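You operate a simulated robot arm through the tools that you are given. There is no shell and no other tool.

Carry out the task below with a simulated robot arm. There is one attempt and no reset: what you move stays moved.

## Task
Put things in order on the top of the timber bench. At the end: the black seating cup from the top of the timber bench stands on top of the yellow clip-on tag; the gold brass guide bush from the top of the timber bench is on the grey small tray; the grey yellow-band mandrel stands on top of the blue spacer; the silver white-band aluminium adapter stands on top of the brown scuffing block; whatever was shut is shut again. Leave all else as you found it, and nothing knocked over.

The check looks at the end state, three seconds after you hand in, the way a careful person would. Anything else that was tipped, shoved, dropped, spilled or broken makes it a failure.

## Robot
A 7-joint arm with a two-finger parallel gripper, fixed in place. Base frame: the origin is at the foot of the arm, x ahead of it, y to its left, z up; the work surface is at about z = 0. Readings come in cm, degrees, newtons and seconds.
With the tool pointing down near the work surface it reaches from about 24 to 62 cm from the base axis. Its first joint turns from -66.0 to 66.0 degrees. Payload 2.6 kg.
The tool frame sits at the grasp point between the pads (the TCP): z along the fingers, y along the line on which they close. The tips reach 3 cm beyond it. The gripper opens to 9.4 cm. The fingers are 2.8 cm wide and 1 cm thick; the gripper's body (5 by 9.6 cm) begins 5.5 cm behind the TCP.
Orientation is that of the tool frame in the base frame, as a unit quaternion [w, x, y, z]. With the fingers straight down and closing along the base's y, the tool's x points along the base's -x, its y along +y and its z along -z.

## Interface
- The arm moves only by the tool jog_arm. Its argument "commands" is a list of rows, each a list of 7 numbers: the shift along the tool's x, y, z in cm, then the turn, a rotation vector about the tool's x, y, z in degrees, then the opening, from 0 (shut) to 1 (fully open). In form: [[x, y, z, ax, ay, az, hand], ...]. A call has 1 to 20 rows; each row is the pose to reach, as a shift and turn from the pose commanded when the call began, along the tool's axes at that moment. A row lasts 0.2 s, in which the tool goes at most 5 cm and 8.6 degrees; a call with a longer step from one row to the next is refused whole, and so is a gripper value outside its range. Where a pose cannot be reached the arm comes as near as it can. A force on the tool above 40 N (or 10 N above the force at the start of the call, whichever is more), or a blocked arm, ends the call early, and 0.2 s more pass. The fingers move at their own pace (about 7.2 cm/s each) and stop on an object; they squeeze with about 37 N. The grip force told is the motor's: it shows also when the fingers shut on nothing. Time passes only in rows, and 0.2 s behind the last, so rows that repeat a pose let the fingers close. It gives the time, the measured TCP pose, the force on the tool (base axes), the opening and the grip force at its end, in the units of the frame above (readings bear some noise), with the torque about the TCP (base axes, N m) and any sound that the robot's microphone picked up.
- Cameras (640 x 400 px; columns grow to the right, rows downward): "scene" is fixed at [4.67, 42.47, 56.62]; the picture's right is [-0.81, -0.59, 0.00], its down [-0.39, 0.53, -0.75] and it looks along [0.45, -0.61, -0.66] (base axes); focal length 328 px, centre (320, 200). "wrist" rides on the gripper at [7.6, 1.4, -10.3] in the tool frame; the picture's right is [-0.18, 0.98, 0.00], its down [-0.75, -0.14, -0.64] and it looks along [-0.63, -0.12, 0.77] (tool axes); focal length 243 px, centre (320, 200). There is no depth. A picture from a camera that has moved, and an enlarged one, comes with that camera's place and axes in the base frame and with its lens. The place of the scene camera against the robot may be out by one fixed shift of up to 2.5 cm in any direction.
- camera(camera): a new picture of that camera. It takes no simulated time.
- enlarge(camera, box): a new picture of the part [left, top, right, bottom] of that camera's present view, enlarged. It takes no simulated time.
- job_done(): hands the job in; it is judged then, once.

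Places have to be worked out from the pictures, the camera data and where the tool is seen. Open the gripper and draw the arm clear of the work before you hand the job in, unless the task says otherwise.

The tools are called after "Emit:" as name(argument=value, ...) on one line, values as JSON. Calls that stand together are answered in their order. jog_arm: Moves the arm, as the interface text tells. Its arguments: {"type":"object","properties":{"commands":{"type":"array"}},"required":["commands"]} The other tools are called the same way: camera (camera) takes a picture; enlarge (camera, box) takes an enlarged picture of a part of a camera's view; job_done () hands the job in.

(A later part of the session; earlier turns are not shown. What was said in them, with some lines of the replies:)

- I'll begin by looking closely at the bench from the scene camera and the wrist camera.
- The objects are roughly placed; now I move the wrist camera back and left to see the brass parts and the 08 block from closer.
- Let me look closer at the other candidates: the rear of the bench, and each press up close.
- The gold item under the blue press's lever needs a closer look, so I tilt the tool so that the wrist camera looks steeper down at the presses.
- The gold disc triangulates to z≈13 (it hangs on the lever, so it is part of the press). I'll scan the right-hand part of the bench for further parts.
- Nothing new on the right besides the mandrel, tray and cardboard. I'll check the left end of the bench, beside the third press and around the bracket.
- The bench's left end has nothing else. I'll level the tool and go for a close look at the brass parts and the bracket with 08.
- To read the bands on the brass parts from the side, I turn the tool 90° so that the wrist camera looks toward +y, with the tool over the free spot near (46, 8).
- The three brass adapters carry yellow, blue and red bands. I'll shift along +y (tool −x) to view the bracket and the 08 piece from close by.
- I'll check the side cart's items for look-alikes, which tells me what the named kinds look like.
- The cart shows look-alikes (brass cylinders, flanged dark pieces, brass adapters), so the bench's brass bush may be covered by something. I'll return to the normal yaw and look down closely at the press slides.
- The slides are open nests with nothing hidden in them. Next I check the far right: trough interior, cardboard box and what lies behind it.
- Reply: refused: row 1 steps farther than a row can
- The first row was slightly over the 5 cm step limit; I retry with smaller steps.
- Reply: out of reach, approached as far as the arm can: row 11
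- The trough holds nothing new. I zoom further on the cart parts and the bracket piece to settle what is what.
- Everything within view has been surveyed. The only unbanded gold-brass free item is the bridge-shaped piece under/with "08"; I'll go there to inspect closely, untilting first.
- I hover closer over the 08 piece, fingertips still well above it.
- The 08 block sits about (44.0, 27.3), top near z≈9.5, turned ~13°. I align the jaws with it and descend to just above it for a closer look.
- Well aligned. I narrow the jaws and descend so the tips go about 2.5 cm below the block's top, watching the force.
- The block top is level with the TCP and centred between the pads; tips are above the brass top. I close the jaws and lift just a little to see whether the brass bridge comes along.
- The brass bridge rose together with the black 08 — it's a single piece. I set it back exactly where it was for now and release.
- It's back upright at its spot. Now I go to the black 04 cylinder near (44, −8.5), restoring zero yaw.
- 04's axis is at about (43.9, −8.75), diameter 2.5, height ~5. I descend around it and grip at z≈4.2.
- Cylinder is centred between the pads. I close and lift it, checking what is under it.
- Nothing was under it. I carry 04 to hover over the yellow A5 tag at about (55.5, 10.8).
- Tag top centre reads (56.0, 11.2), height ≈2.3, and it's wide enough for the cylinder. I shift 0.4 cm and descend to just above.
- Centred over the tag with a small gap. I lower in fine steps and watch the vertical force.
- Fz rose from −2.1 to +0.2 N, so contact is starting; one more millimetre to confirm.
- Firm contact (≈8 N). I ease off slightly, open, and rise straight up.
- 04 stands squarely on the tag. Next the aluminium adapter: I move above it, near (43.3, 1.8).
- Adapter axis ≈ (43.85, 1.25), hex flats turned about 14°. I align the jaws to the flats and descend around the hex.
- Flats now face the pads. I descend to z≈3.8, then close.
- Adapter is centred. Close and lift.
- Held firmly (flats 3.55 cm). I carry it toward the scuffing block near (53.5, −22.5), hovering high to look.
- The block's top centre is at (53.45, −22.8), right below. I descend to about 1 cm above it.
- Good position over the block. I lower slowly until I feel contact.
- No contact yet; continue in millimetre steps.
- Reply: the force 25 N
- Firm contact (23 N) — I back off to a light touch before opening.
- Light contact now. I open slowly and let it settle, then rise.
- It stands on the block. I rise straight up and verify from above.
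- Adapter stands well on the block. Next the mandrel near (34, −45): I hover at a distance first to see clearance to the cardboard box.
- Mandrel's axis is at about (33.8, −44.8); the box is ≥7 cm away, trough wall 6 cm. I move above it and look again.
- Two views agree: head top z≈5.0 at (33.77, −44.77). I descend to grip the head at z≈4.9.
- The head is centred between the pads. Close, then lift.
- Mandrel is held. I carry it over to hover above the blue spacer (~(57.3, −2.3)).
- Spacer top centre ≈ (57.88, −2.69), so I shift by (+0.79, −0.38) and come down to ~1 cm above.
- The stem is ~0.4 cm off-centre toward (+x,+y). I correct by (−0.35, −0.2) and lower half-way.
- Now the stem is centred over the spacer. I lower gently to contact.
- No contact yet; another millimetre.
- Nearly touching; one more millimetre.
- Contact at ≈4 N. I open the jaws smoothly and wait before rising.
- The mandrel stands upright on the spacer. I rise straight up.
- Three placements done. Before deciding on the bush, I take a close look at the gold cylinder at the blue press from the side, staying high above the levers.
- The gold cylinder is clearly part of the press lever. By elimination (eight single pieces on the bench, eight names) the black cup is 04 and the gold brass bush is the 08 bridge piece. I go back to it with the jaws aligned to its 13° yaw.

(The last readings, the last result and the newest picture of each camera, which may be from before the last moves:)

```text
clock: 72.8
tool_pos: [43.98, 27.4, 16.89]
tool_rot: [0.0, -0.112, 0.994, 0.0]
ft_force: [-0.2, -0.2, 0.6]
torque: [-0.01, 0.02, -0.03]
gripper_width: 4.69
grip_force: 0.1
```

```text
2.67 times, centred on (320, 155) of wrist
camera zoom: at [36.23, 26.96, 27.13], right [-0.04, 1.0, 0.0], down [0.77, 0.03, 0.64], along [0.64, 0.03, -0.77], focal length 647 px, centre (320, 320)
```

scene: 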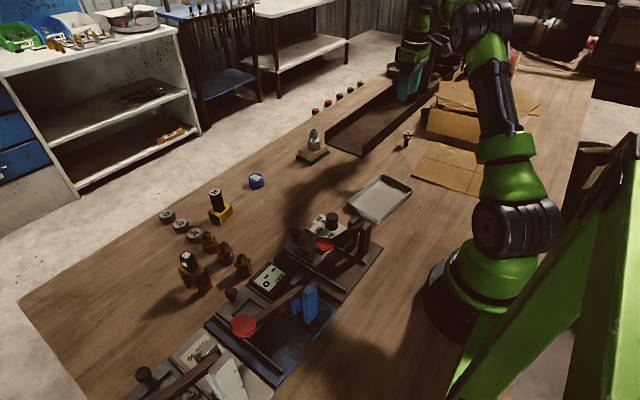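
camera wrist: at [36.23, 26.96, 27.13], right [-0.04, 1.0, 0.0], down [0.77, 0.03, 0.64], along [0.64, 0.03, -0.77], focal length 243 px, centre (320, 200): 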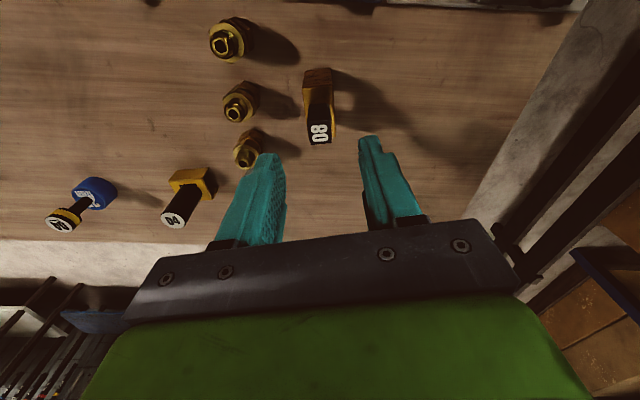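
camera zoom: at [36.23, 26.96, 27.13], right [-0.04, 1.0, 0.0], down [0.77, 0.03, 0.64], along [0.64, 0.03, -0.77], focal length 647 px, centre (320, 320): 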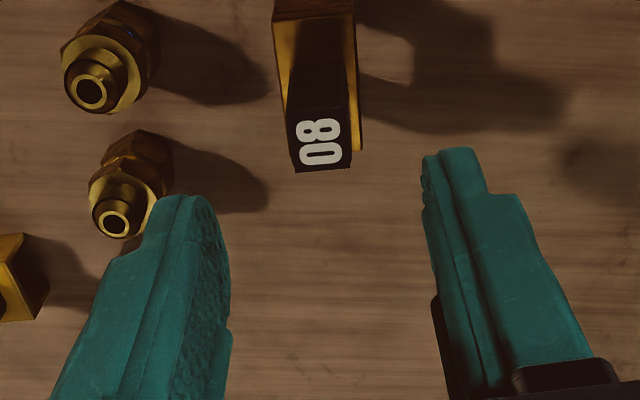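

The 08 piece is directly under the jaws. I descend to z≈9.5 and close on the black handle.

Emit:
jog_arm(commands=[[-0.1, 0, 3, 0, 0, 0, 0.5], [-0.1, 0, 6, 0, 0, 0, 0.5], [-0.1, 0, 7.3, 0, 0, 0, 0.5], [-0.1, 0, 7.3, 0, 0, 0, 0.5]])

Emit:
camera(camera="wrist")

Emit:
enlarge(camera="scene", box=[150, 220, 250, 300])

```text
clock: 73.8
tool_pos: [44.09, 27.36, 9.38]
tool_rot: [0.0, -0.113, 0.994, 0.0]
ft_force: [0.3, 0.4, 0.4]
torque: [-0.02, -0.02, 0.01]
gripper_width: 4.68
grip_force: 0.0
```

```text
taken
camera wrist: at [36.25, 26.99, 19.77], right [-0.04, 1.0, 0.0], down [0.77, 0.03, 0.64], along [0.64, 0.03, -0.77], focal length 243 px, centre (320, 200)
```

wrist: 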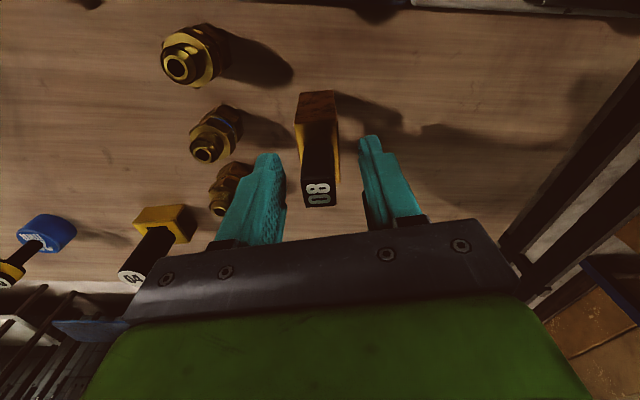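

```text
5.00 times, centred on (200, 260) of scene
camera zoom: at [4.67, 42.47, 56.62], right [-0.81, -0.59, 0.0], down [-0.39, 0.53, -0.75], along [0.45, -0.61, -0.66], focal length 1638 px, centre (920, -100)
```

zoom: 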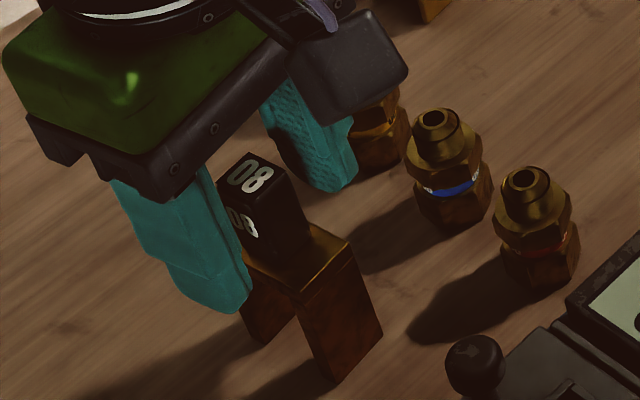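

Centred. Close and lift to a clear height.

Emit:
jog_arm(commands=[[0, 0, 0, 0, 0, 0, 0.35], [0, 0, 0, 0, 0, 0, 0.25], [0, 0, 0, 0, 0, 0, 0.15], [0, 0, 0, 0, 0, 0, 0.1], [0, 0, 0, 0, 0, 0, 0.05], [0, 0, 0, 0, 0, 0, 0.05], [0, 0, -1, 0, 0, 0, 0.05], [0, 0, -4, 0, 0, 0, 0.05], [0, 0, -8, 0, 0, 0, 0.05], [0, 0, -11, 0, 0, 0, 0.05]])

Emit:
camera(camera="wrist")

Emit:
enlarge(camera="scene", box=[100, 130, 260, 300])

```text
clock: 76.0
tool_pos: [44.05, 27.21, 20.45]
tool_rot: [0.0, -0.113, 0.994, 0.0]
ft_force: [-0.2, 0.3, -1.2]
torque: [0.0, 0.02, -0.02]
gripper_width: 2.13
grip_force: 36.9
```

```text
taken
camera wrist: at [36.3, 26.87, 30.78], right [-0.04, 1.0, 0.0], down [0.77, 0.03, 0.64], along [0.64, 0.03, -0.77], focal length 243 px, centre (320, 200)
```

wrist: 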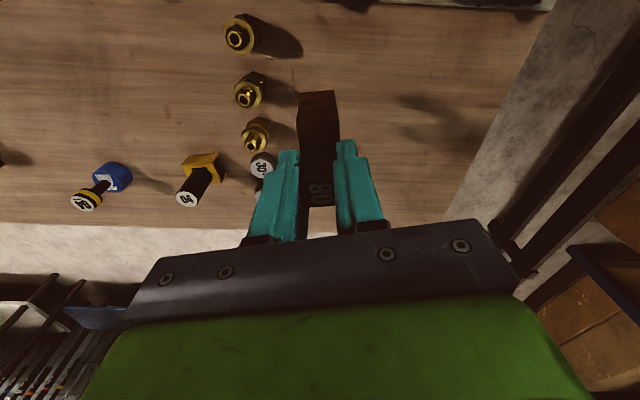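

```text
2.35 times, centred on (180, 215) of scene
camera zoom: at [4.67, 42.47, 56.62], right [-0.81, -0.59, 0.0], down [-0.39, 0.53, -0.75], along [0.45, -0.61, -0.66], focal length 771 px, centre (649, 165)
```

zoom: 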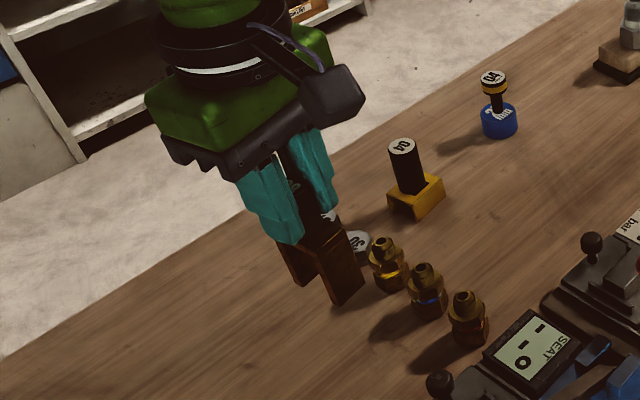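

Carrying it at height along x=44 to y≈−16, straightening the yaw on the way.

Emit:
jog_arm(commands=[[0.5, -2.1, -0.5, 0, 0, 1, 0.05], [1.4, -6.1, -0.5, 0, 0, 2, 0.05], [2.3, -10.2, -0.5, 0, 0, 3, 0.05], [3.3, -14.3, -0.5, 0, 0, 4, 0.05], [4.2, -18.4, -0.5, 0, 0, 6, 0.05], [5.2, -22.5, -0.5, 0, 0, 7, 0.05], [6.1, -26.6, -0.5, 0, 0, 8, 0.05], [7.1, -30.7, -0.5, 0, 0, 9, 0.05], [8, -34.8, -0.5, 0, 0, 11, 0.05], [9, -38.9, -0.5, 0, 0, 12, 0.05], [9.72, -42.1, -0.5, 0, 0, 13, 0.05]])

Emit:
jog_arm(commands=[[3, 0, 0, 0, 0, 0, 0.05], [7, 0, 0, 0, 0, 0, 0.05], [11, 0, 0, 0, 0, 0, 0.05], [14, 0, 0, 0, 0, 0, 0.05], [15.5, 0, 0, 0, 0, 0, 0.05], [15.5, 0, 0, 0, 0, 0, 0.05]])

Emit:
camera(camera="wrist")

Emit:
camera(camera="scene")

```text
clock: 78.4
tool_pos: [44.07, -16.08, 21.01]
tool_rot: [0.0, 0.0, 1.0, 0.0]
ft_force: [0.6, 0.0, -1.9]
torque: [0.04, 0.0, 0.0]
gripper_width: 2.14
grip_force: 37.3
```

```text
clock: 79.8
tool_pos: [28.59, -15.95, 20.99]
tool_rot: [0.001, 0.0, 1.0, 0.0]
ft_force: [0.5, -0.2, -2.7]
torque: [0.0, 0.01, 0.01]
gripper_width: 2.16
grip_force: 36.8
```

```text
taken
camera wrist: at [20.97, -14.49, 31.29], right [0.18, 0.98, 0.0], down [0.75, -0.14, 0.64], along [0.63, -0.12, -0.77], focal length 243 px, centre (320, 200)
```

wrist: 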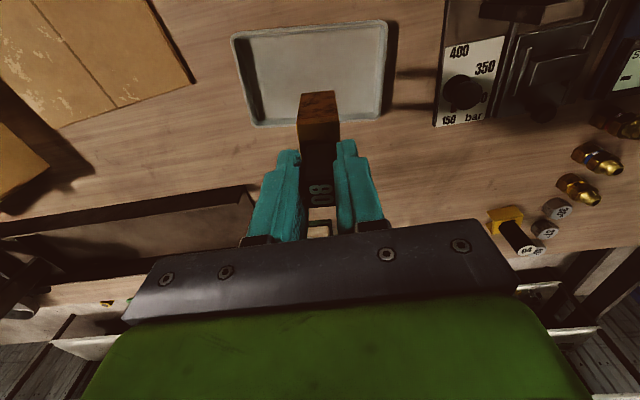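

```text
taken
```

scene: 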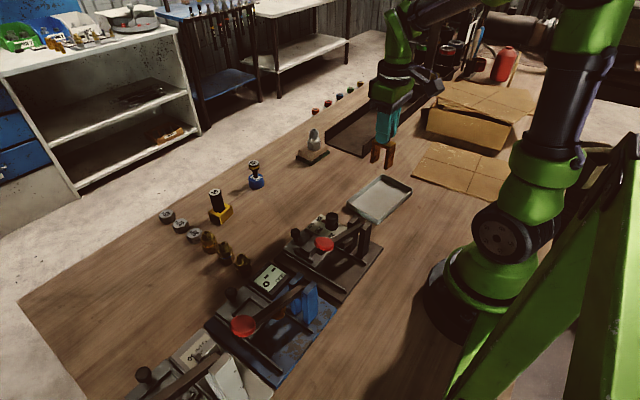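

The tray's centre is about (28, −16.6). I align and descend until the legs are about 1.5 cm above the tray floor.

Emit:
jog_arm(commands=[[0.6, -0.65, 2, 0, 0, 0, 0.05], [0.6, -0.65, 5, 0, 0, 0, 0.05], [0.6, -0.65, 8, 0, 0, 0, 0.05], [0.6, -0.65, 9.8, 0, 0, 0, 0.05], [0.6, -0.65, 9.8, 0, 0, 0, 0.05]])

Emit:
camera(camera="wrist")

Emit:
enlarge(camera="scene", box=[330, 110, 450, 240])

```text
clock: 81.0
tool_pos: [28.15, -16.55, 11.23]
tool_rot: [0.0, 0.0, 1.0, 0.0]
ft_force: [-0.1, -0.1, -1.4]
torque: [0.0, -0.02, 0.03]
gripper_width: 2.16
grip_force: 37.1
```

```text
taken
camera wrist: at [20.35, -15.19, 21.51], right [0.18, 0.98, 0.0], down [0.75, -0.14, 0.64], along [0.63, -0.12, -0.77], focal length 243 px, centre (320, 200)
```

wrist: 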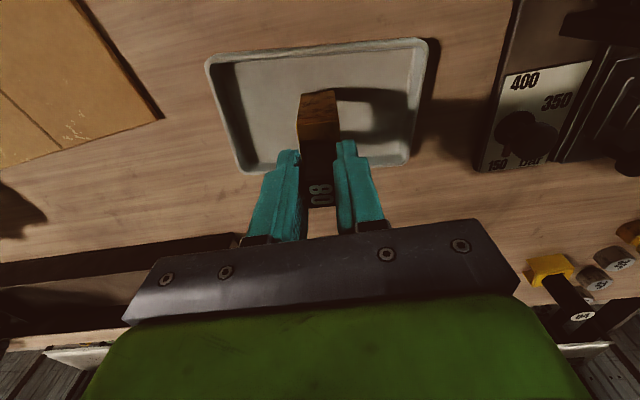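

```text
3.08 times, centred on (390, 175) of scene
camera zoom: at [4.67, 42.47, 56.62], right [-0.81, -0.59, 0.0], down [-0.39, 0.53, -0.75], along [0.45, -0.61, -0.66], focal length 1008 px, centre (105, 277)
```

zoom: 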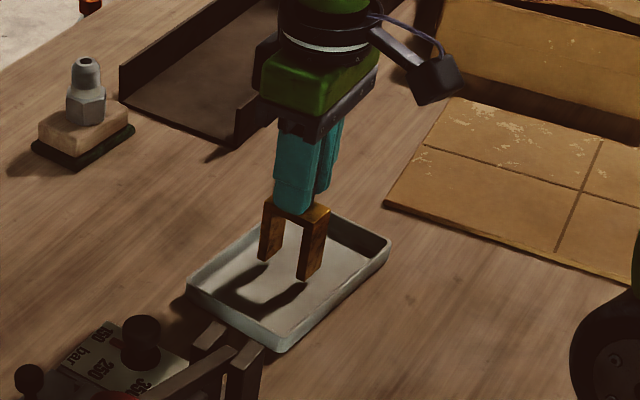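

It's well inside the tray outline. I lower in small steps until contact.

Emit:
jog_arm(commands=[[0, 0, 0.3, 0, 0, 0, 0.05], [0, 0, 0.6, 0, 0, 0, 0.05], [0, 0, 0.9, 0, 0, 0, 0.05], [0, 0, 1.1, 0, 0, 0, 0.05]])

Emit:
enlarge(camera="scene", box=[350, 150, 430, 240])

```text
clock: 82.0
tool_pos: [27.94, -16.61, 10.05]
tool_rot: [-0.001, 0.0, 1.0, 0.0]
ft_force: [-0.1, 0.5, -1.3]
torque: [0.0, 0.03, 0.01]
gripper_width: 2.16
grip_force: 36.9
```

```text
4.44 times, centred on (390, 195) of scene
camera zoom: at [4.67, 42.47, 56.62], right [-0.81, -0.59, 0.0], down [-0.39, 0.53, -0.75], along [0.45, -0.61, -0.66], focal length 1456 px, centre (9, 222)
```

zoom: 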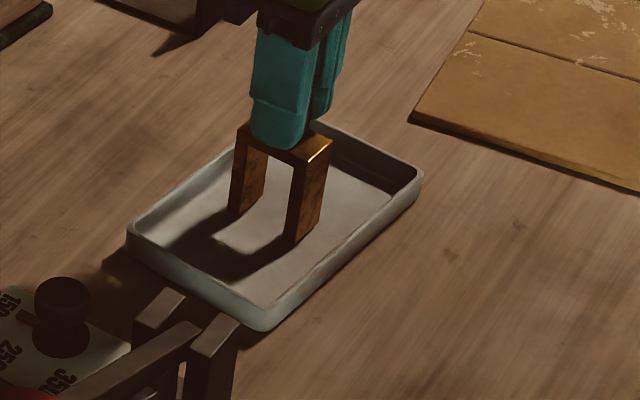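

Close to the floor; continuing with 1–1.5 mm steps.

Emit:
jog_arm(commands=[[0, 0, 0.1, 0, 0, 0, 0.05], [0, 0, 0.2, 0, 0, 0, 0.05]])

Emit:
jog_arm(commands=[[0, 0, 0.08, 0, 0, 0, 0.05], [0, 0, 0.1, 0, 0, 0, 0.05]])

```text
clock: 82.6
tool_pos: [28.02, -16.65, 9.83]
tool_rot: [0.001, 0.0, 1.0, -0.001]
ft_force: [0.6, -0.5, -1.6]
torque: [0.02, -0.01, 0.01]
gripper_width: 2.15
grip_force: 37.5
```

```text
clock: 83.2
tool_pos: [28.01, -16.64, 9.85]
tool_rot: [0.001, 0.0, 1.0, 0.0]
ft_force: [-3.1, 0.9, 10.5]
torque: [0.09, 0.31, -0.03]
gripper_width: 2.13
grip_force: 36.5
```

Contact (~12 N). I ease off slightly, open, and let it settle.

Emit:
jog_arm(commands=[[0, 0, -0.06, 0, 0, 0, 0.05], [0, 0, -0.06, 0, 0, 0, 0.25], [0, 0, -0.06, 0, 0, 0, 0.4], [0, 0, -0.06, 0, 0, 0, 0.5], [0, 0, -0.06, 0, 0, 0, 0.5]])

Emit:
enlarge(camera="scene", box=[350, 150, 430, 240])

Emit:
camera(camera="wrist")

```text
clock: 84.4
tool_pos: [28.11, -16.57, 9.93]
tool_rot: [0.0, 0.001, 1.0, 0.0]
ft_force: [0.2, -0.3, -0.7]
torque: [0.03, 0.02, 0.0]
gripper_width: 4.7
grip_force: 0.1
```

```text
4.44 times, centred on (390, 195) of scene
camera zoom: at [4.67, 42.47, 56.62], right [-0.81, -0.59, 0.0], down [-0.39, 0.53, -0.75], along [0.45, -0.61, -0.66], focal length 1456 px, centre (9, 222)
```

zoom: 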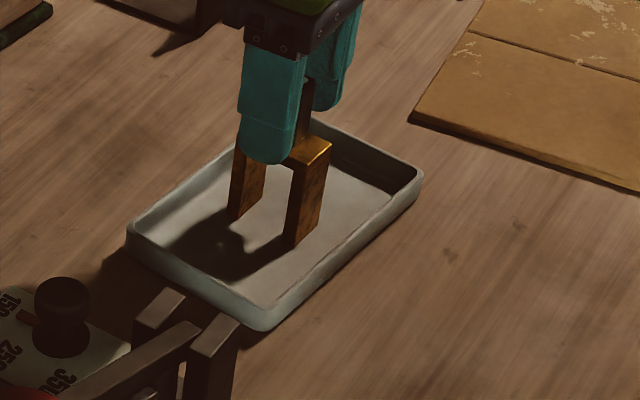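

```text
taken
camera wrist: at [20.33, -15.16, 20.2], right [0.18, 0.98, 0.0], down [0.75, -0.14, 0.64], along [0.63, -0.12, -0.77], focal length 243 px, centre (320, 200)
```

wrist: 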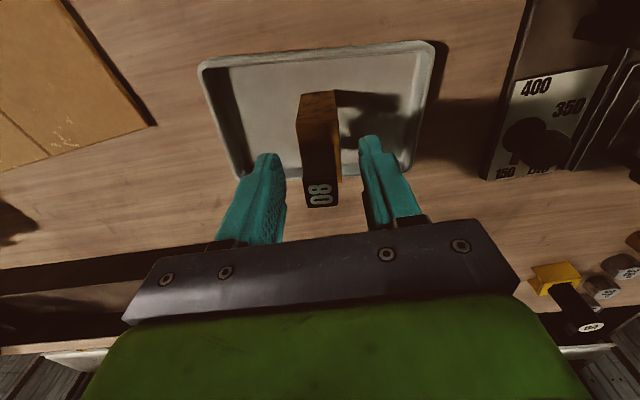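

It stands in the tray. I rise and draw the arm back, opening the gripper, then check the whole scene.

Emit:
jog_arm(commands=[[0, 0, -2, 0, 0, 0, 0.5], [0, 0, -5, 0, 0, 0, 0.5], [0, 0, -9, 0, 0, 0, 0.5], [0, 0, -13, 0, 0, 0, 0.8], [-3, 3, -16, 0, 0, 0, 1], [-5, 5, -16, 0, 0, 0, 1]])

Emit:
camera(camera="scene")

Emit:
enlarge(camera="scene", box=[140, 120, 430, 300])

Emit:
camera(camera="wrist")

```text
refused: row 5 steps farther than a row can; nothing moved
```

```text
taken
```

scene: 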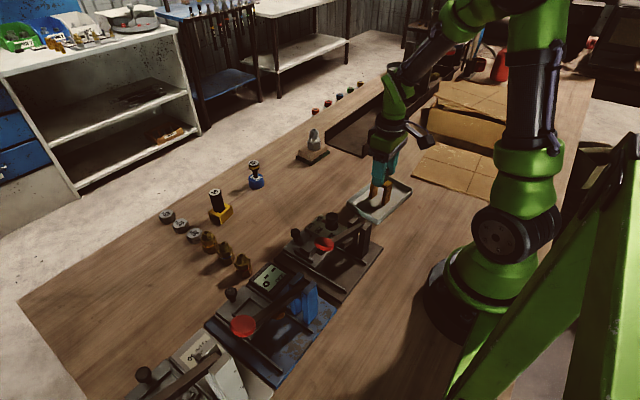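

```text
2.21 times, centred on (285, 210) of scene
camera zoom: at [4.67, 42.47, 56.62], right [-0.81, -0.59, 0.0], down [-0.39, 0.53, -0.75], along [0.45, -0.61, -0.66], focal length 723 px, centre (397, 178)
```

zoom: 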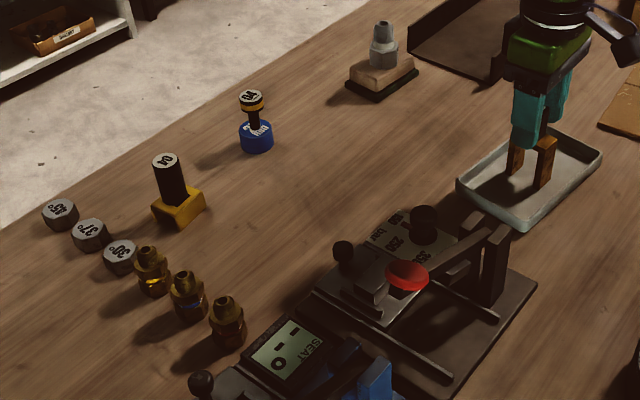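

```text
taken
camera wrist: at [20.33, -15.16, 20.2], right [0.18, 0.98, 0.0], down [0.75, -0.14, 0.64], along [0.63, -0.12, -0.77], focal length 243 px, centre (320, 200)
```

wrist: 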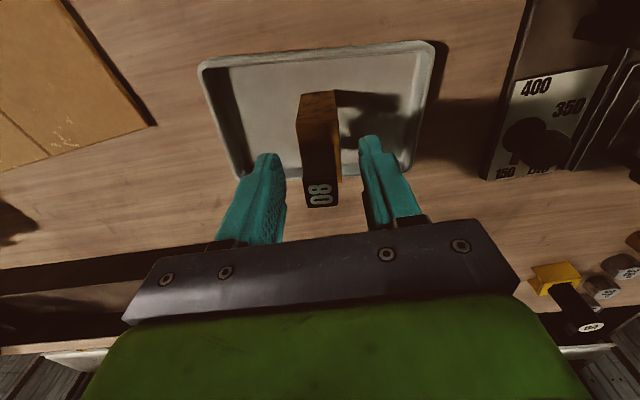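

A row was over-long; I retry the withdrawal with shorter steps.

Emit:
jog_arm(commands=[[0, 0, -2, 0, 0, 0, 0.5], [0, 0, -5, 0, 0, 0, 0.5], [0, 0, -9, 0, 0, 0, 0.5], [0, 0, -13, 0, 0, 0, 0.8], [-2, 2, -15, 0, 0, 0, 1], [-5, 4, -16, 0, 0, 0, 1], [-8, 6, -16, 0, 0, 0, 1]])

Emit:
camera(camera="scene")

Emit:
enlarge(camera="scene", box=[340, 140, 440, 240])

Emit:
camera(camera="wrist")

```text
clock: 86.0
tool_pos: [36.01, -10.61, 26.05]
tool_rot: [-0.001, 0.002, 1.0, -0.001]
ft_force: [-0.1, 0.3, -0.1]
torque: [-0.02, 0.01, -0.01]
gripper_width: 9.39
grip_force: 0.1
```

```text
taken
```

scene: 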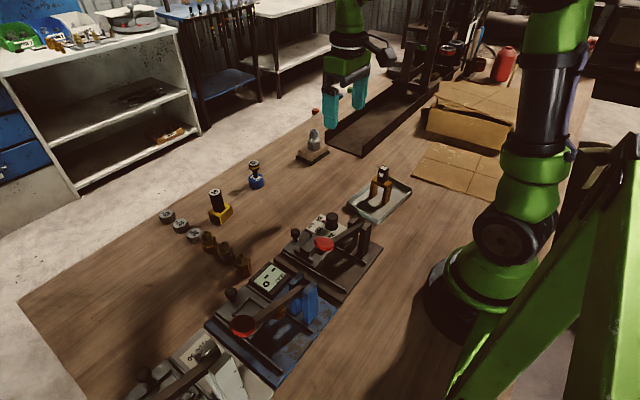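

```text
4.00 times, centred on (390, 190) of scene
camera zoom: at [4.67, 42.46, 56.62], right [-0.81, -0.59, 0.0], down [-0.39, 0.53, -0.75], along [0.45, -0.61, -0.66], focal length 1310 px, centre (40, 240)
```

zoom: 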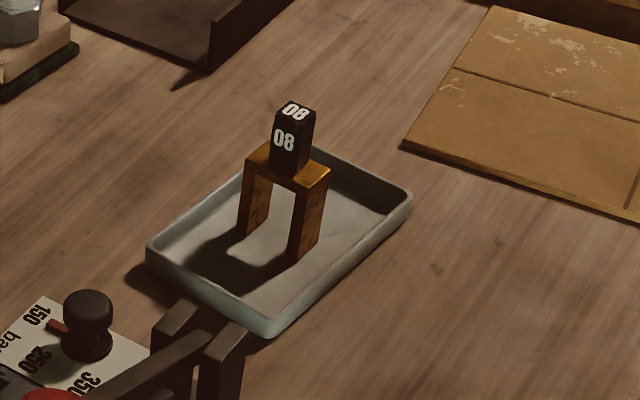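

```text
taken
camera wrist: at [28.35, -9.08, 36.44], right [0.18, 0.98, 0.0], down [0.75, -0.14, 0.64], along [0.63, -0.12, -0.77], focal length 243 px, centre (320, 200)
```

wrist: 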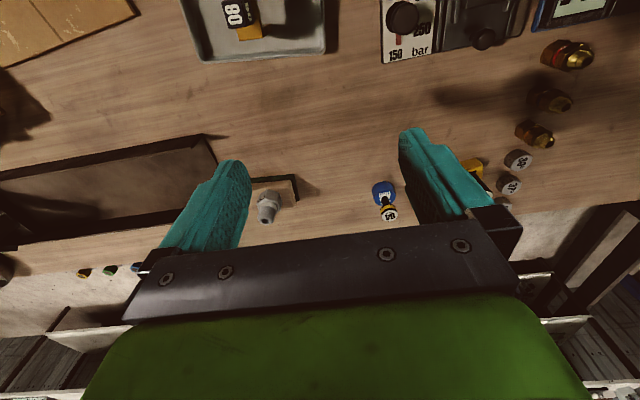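

All four placements look right. To be thorough about the brass bush, I take one more look toward the partly open cardboard box on the right.

Emit:
jog_arm(commands=[[1, -4.5, -0.5, 0, 0, 0, 1], [2, -9, -1, 0, 0, 0, 1], [3, -13.5, -1.5, 0, 0, 0, 1], [4, -18, -2, 0, 0, 0, 1], [5, -22.5, -2, 0, 0, 0, 1], [6, -27, -2, 0, 0, 0, 1], [7.5, -31.5, -2, 0, 0, 0, 1], [8.5, -35.5, -2, 0, 0, 0, 1]])

Emit:
camera(camera="wrist")

Emit:
enlarge(camera="wrist", box=[0, 0, 320, 200])

Emit:
enlarge(camera="scene", box=[410, 60, 560, 200])

```text
clock: 87.8
tool_pos: [27.43, -45.96, 27.81]
tool_rot: [-0.001, -0.001, 1.0, 0.0]
ft_force: [0.9, 0.7, -0.3]
torque: [-0.03, 0.01, 0.0]
gripper_width: 9.41
grip_force: 0.0
```

```text
taken
camera wrist: at [19.75, -44.61, 38.21], right [0.18, 0.98, 0.0], down [0.75, -0.14, 0.64], along [0.63, -0.12, -0.77], focal length 243 px, centre (320, 200)
```

wrist: 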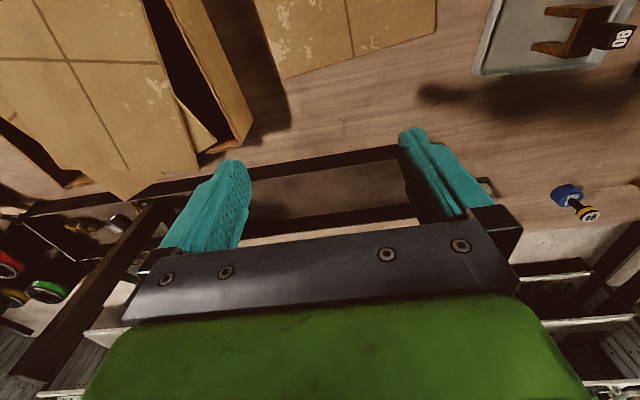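

```text
2.00 times, centred on (160, 100) of wrist
camera zoom: at [19.75, -44.61, 38.21], right [0.18, 0.98, 0.0], down [0.75, -0.14, 0.64], along [0.63, -0.12, -0.77], focal length 485 px, centre (640, 400)
```

zoom: 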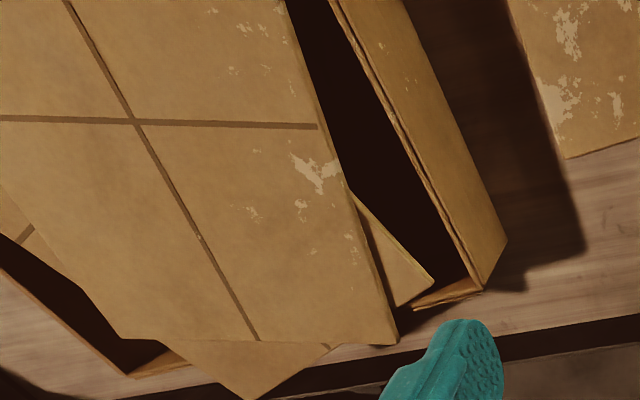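

```text
2.86 times, centred on (485, 130) of scene
camera zoom: at [4.67, 42.47, 56.62], right [-0.81, -0.59, 0.0], down [-0.39, 0.53, -0.75], along [0.45, -0.61, -0.66], focal length 936 px, centre (-151, 400)
```

zoom: 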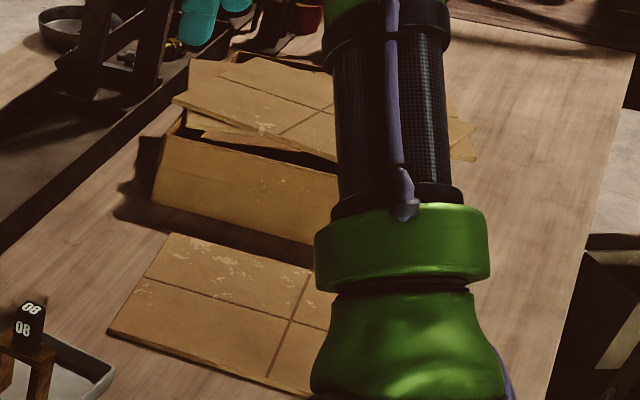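

The box only holds loose cardboard sheets, so the conclusion stands. I return the arm to its high starting area, clear of everything, with the gripper open.

Emit:
jog_arm(commands=[[-1, 4.5, 0, 0, 0, 0, 1], [-2, 9, 0, 0, 0, 0, 1], [-3, 13.5, 0, 0, 0, 0, 1], [-4, 18, 0, 0, 0, 0, 1], [-5, 22.5, 0, 0, 0, 0, 1], [-6, 27, 0, 0, 0, 0, 1], [-7, 31.5, 0, 0, 0, 0, 1], [-8, 36, 0, 0, 0, 0, 1], [-9, 40.5, 0, 0, 0, 0, 1], [-10, 45, 0, 0, 0, 0, 1], [-11, 49, 0, 0, 0, 0, 1], [-12, 52, 0, 0, 0, 0, 1]])

Emit:
camera(camera="wrist")

Emit:
camera(camera="scene")

Emit:
enlarge(camera="scene", box=[140, 120, 430, 300])

```text
clock: 90.4
tool_pos: [39.36, 5.93, 27.9]
tool_rot: [0.0, 0.0, 1.0, -0.001]
ft_force: [-0.2, -0.1, -0.2]
torque: [-0.02, -0.01, 0.0]
gripper_width: 9.39
grip_force: 0.1
```

```text
taken
camera wrist: at [31.81, 7.34, 38.17], right [0.18, 0.98, 0.0], down [0.75, -0.14, 0.64], along [0.63, -0.12, -0.77], focal length 243 px, centre (320, 200)
```

wrist: 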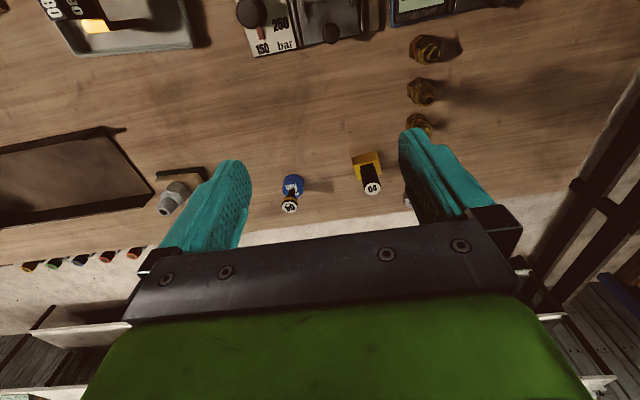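

```text
taken
```

scene: 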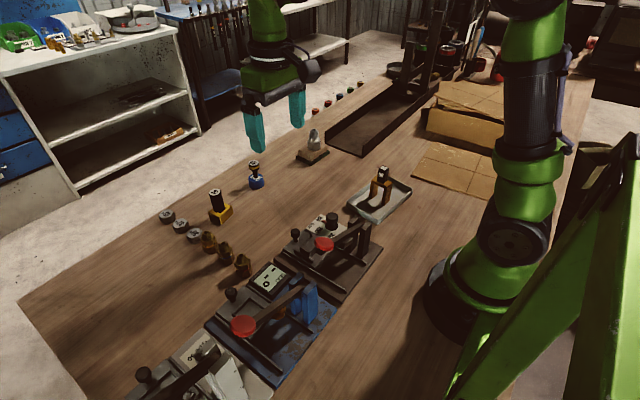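

```text
2.21 times, centred on (285, 210) of scene
camera zoom: at [4.67, 42.46, 56.62], right [-0.81, -0.59, 0.0], down [-0.39, 0.53, -0.75], along [0.45, -0.61, -0.66], focal length 723 px, centre (397, 178)
```

zoom: 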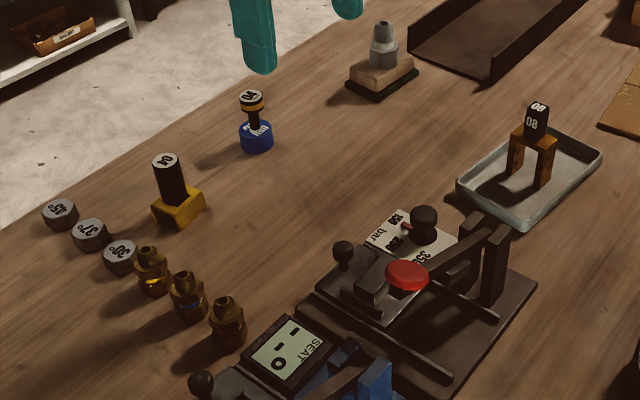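

Everything stands: 04 on the tag, the brass piece in the tray, the mandrel on the spacer and the adapter on the block. Nothing else moved, and the arm is clear with the gripper open, so I hand in.

Emit:
job_done()

```text
The job is handed in.
```

I handed the job in with all four placements made and standing, but the brass guide bush was identified by elimination and could be the wrong piece.

- **Black seating cup:** the black cylinder marked 04 stands on top of the yellow A5 tag.
- **Brass guide bush:** I put the brass bridge-shaped piece marked 08 in the grey tray. It was the only loose gold-brass piece without a coloured band. The three brass adapters have yellow, blue and red bands, and the gold cylinder on the blue press is part of its lever. The piece does not look much like a bush.
- **Yellow-band mandrel:** it stands upright on the blue spacer.
- **White-band aluminium adapter:** it stands on the brown scuffing block.

Nothing was opened, so nothing needed shutting again. In the last pictures nothing had been knocked over and nothing else had visibly moved. The arm is drawn clear with the gripper open.
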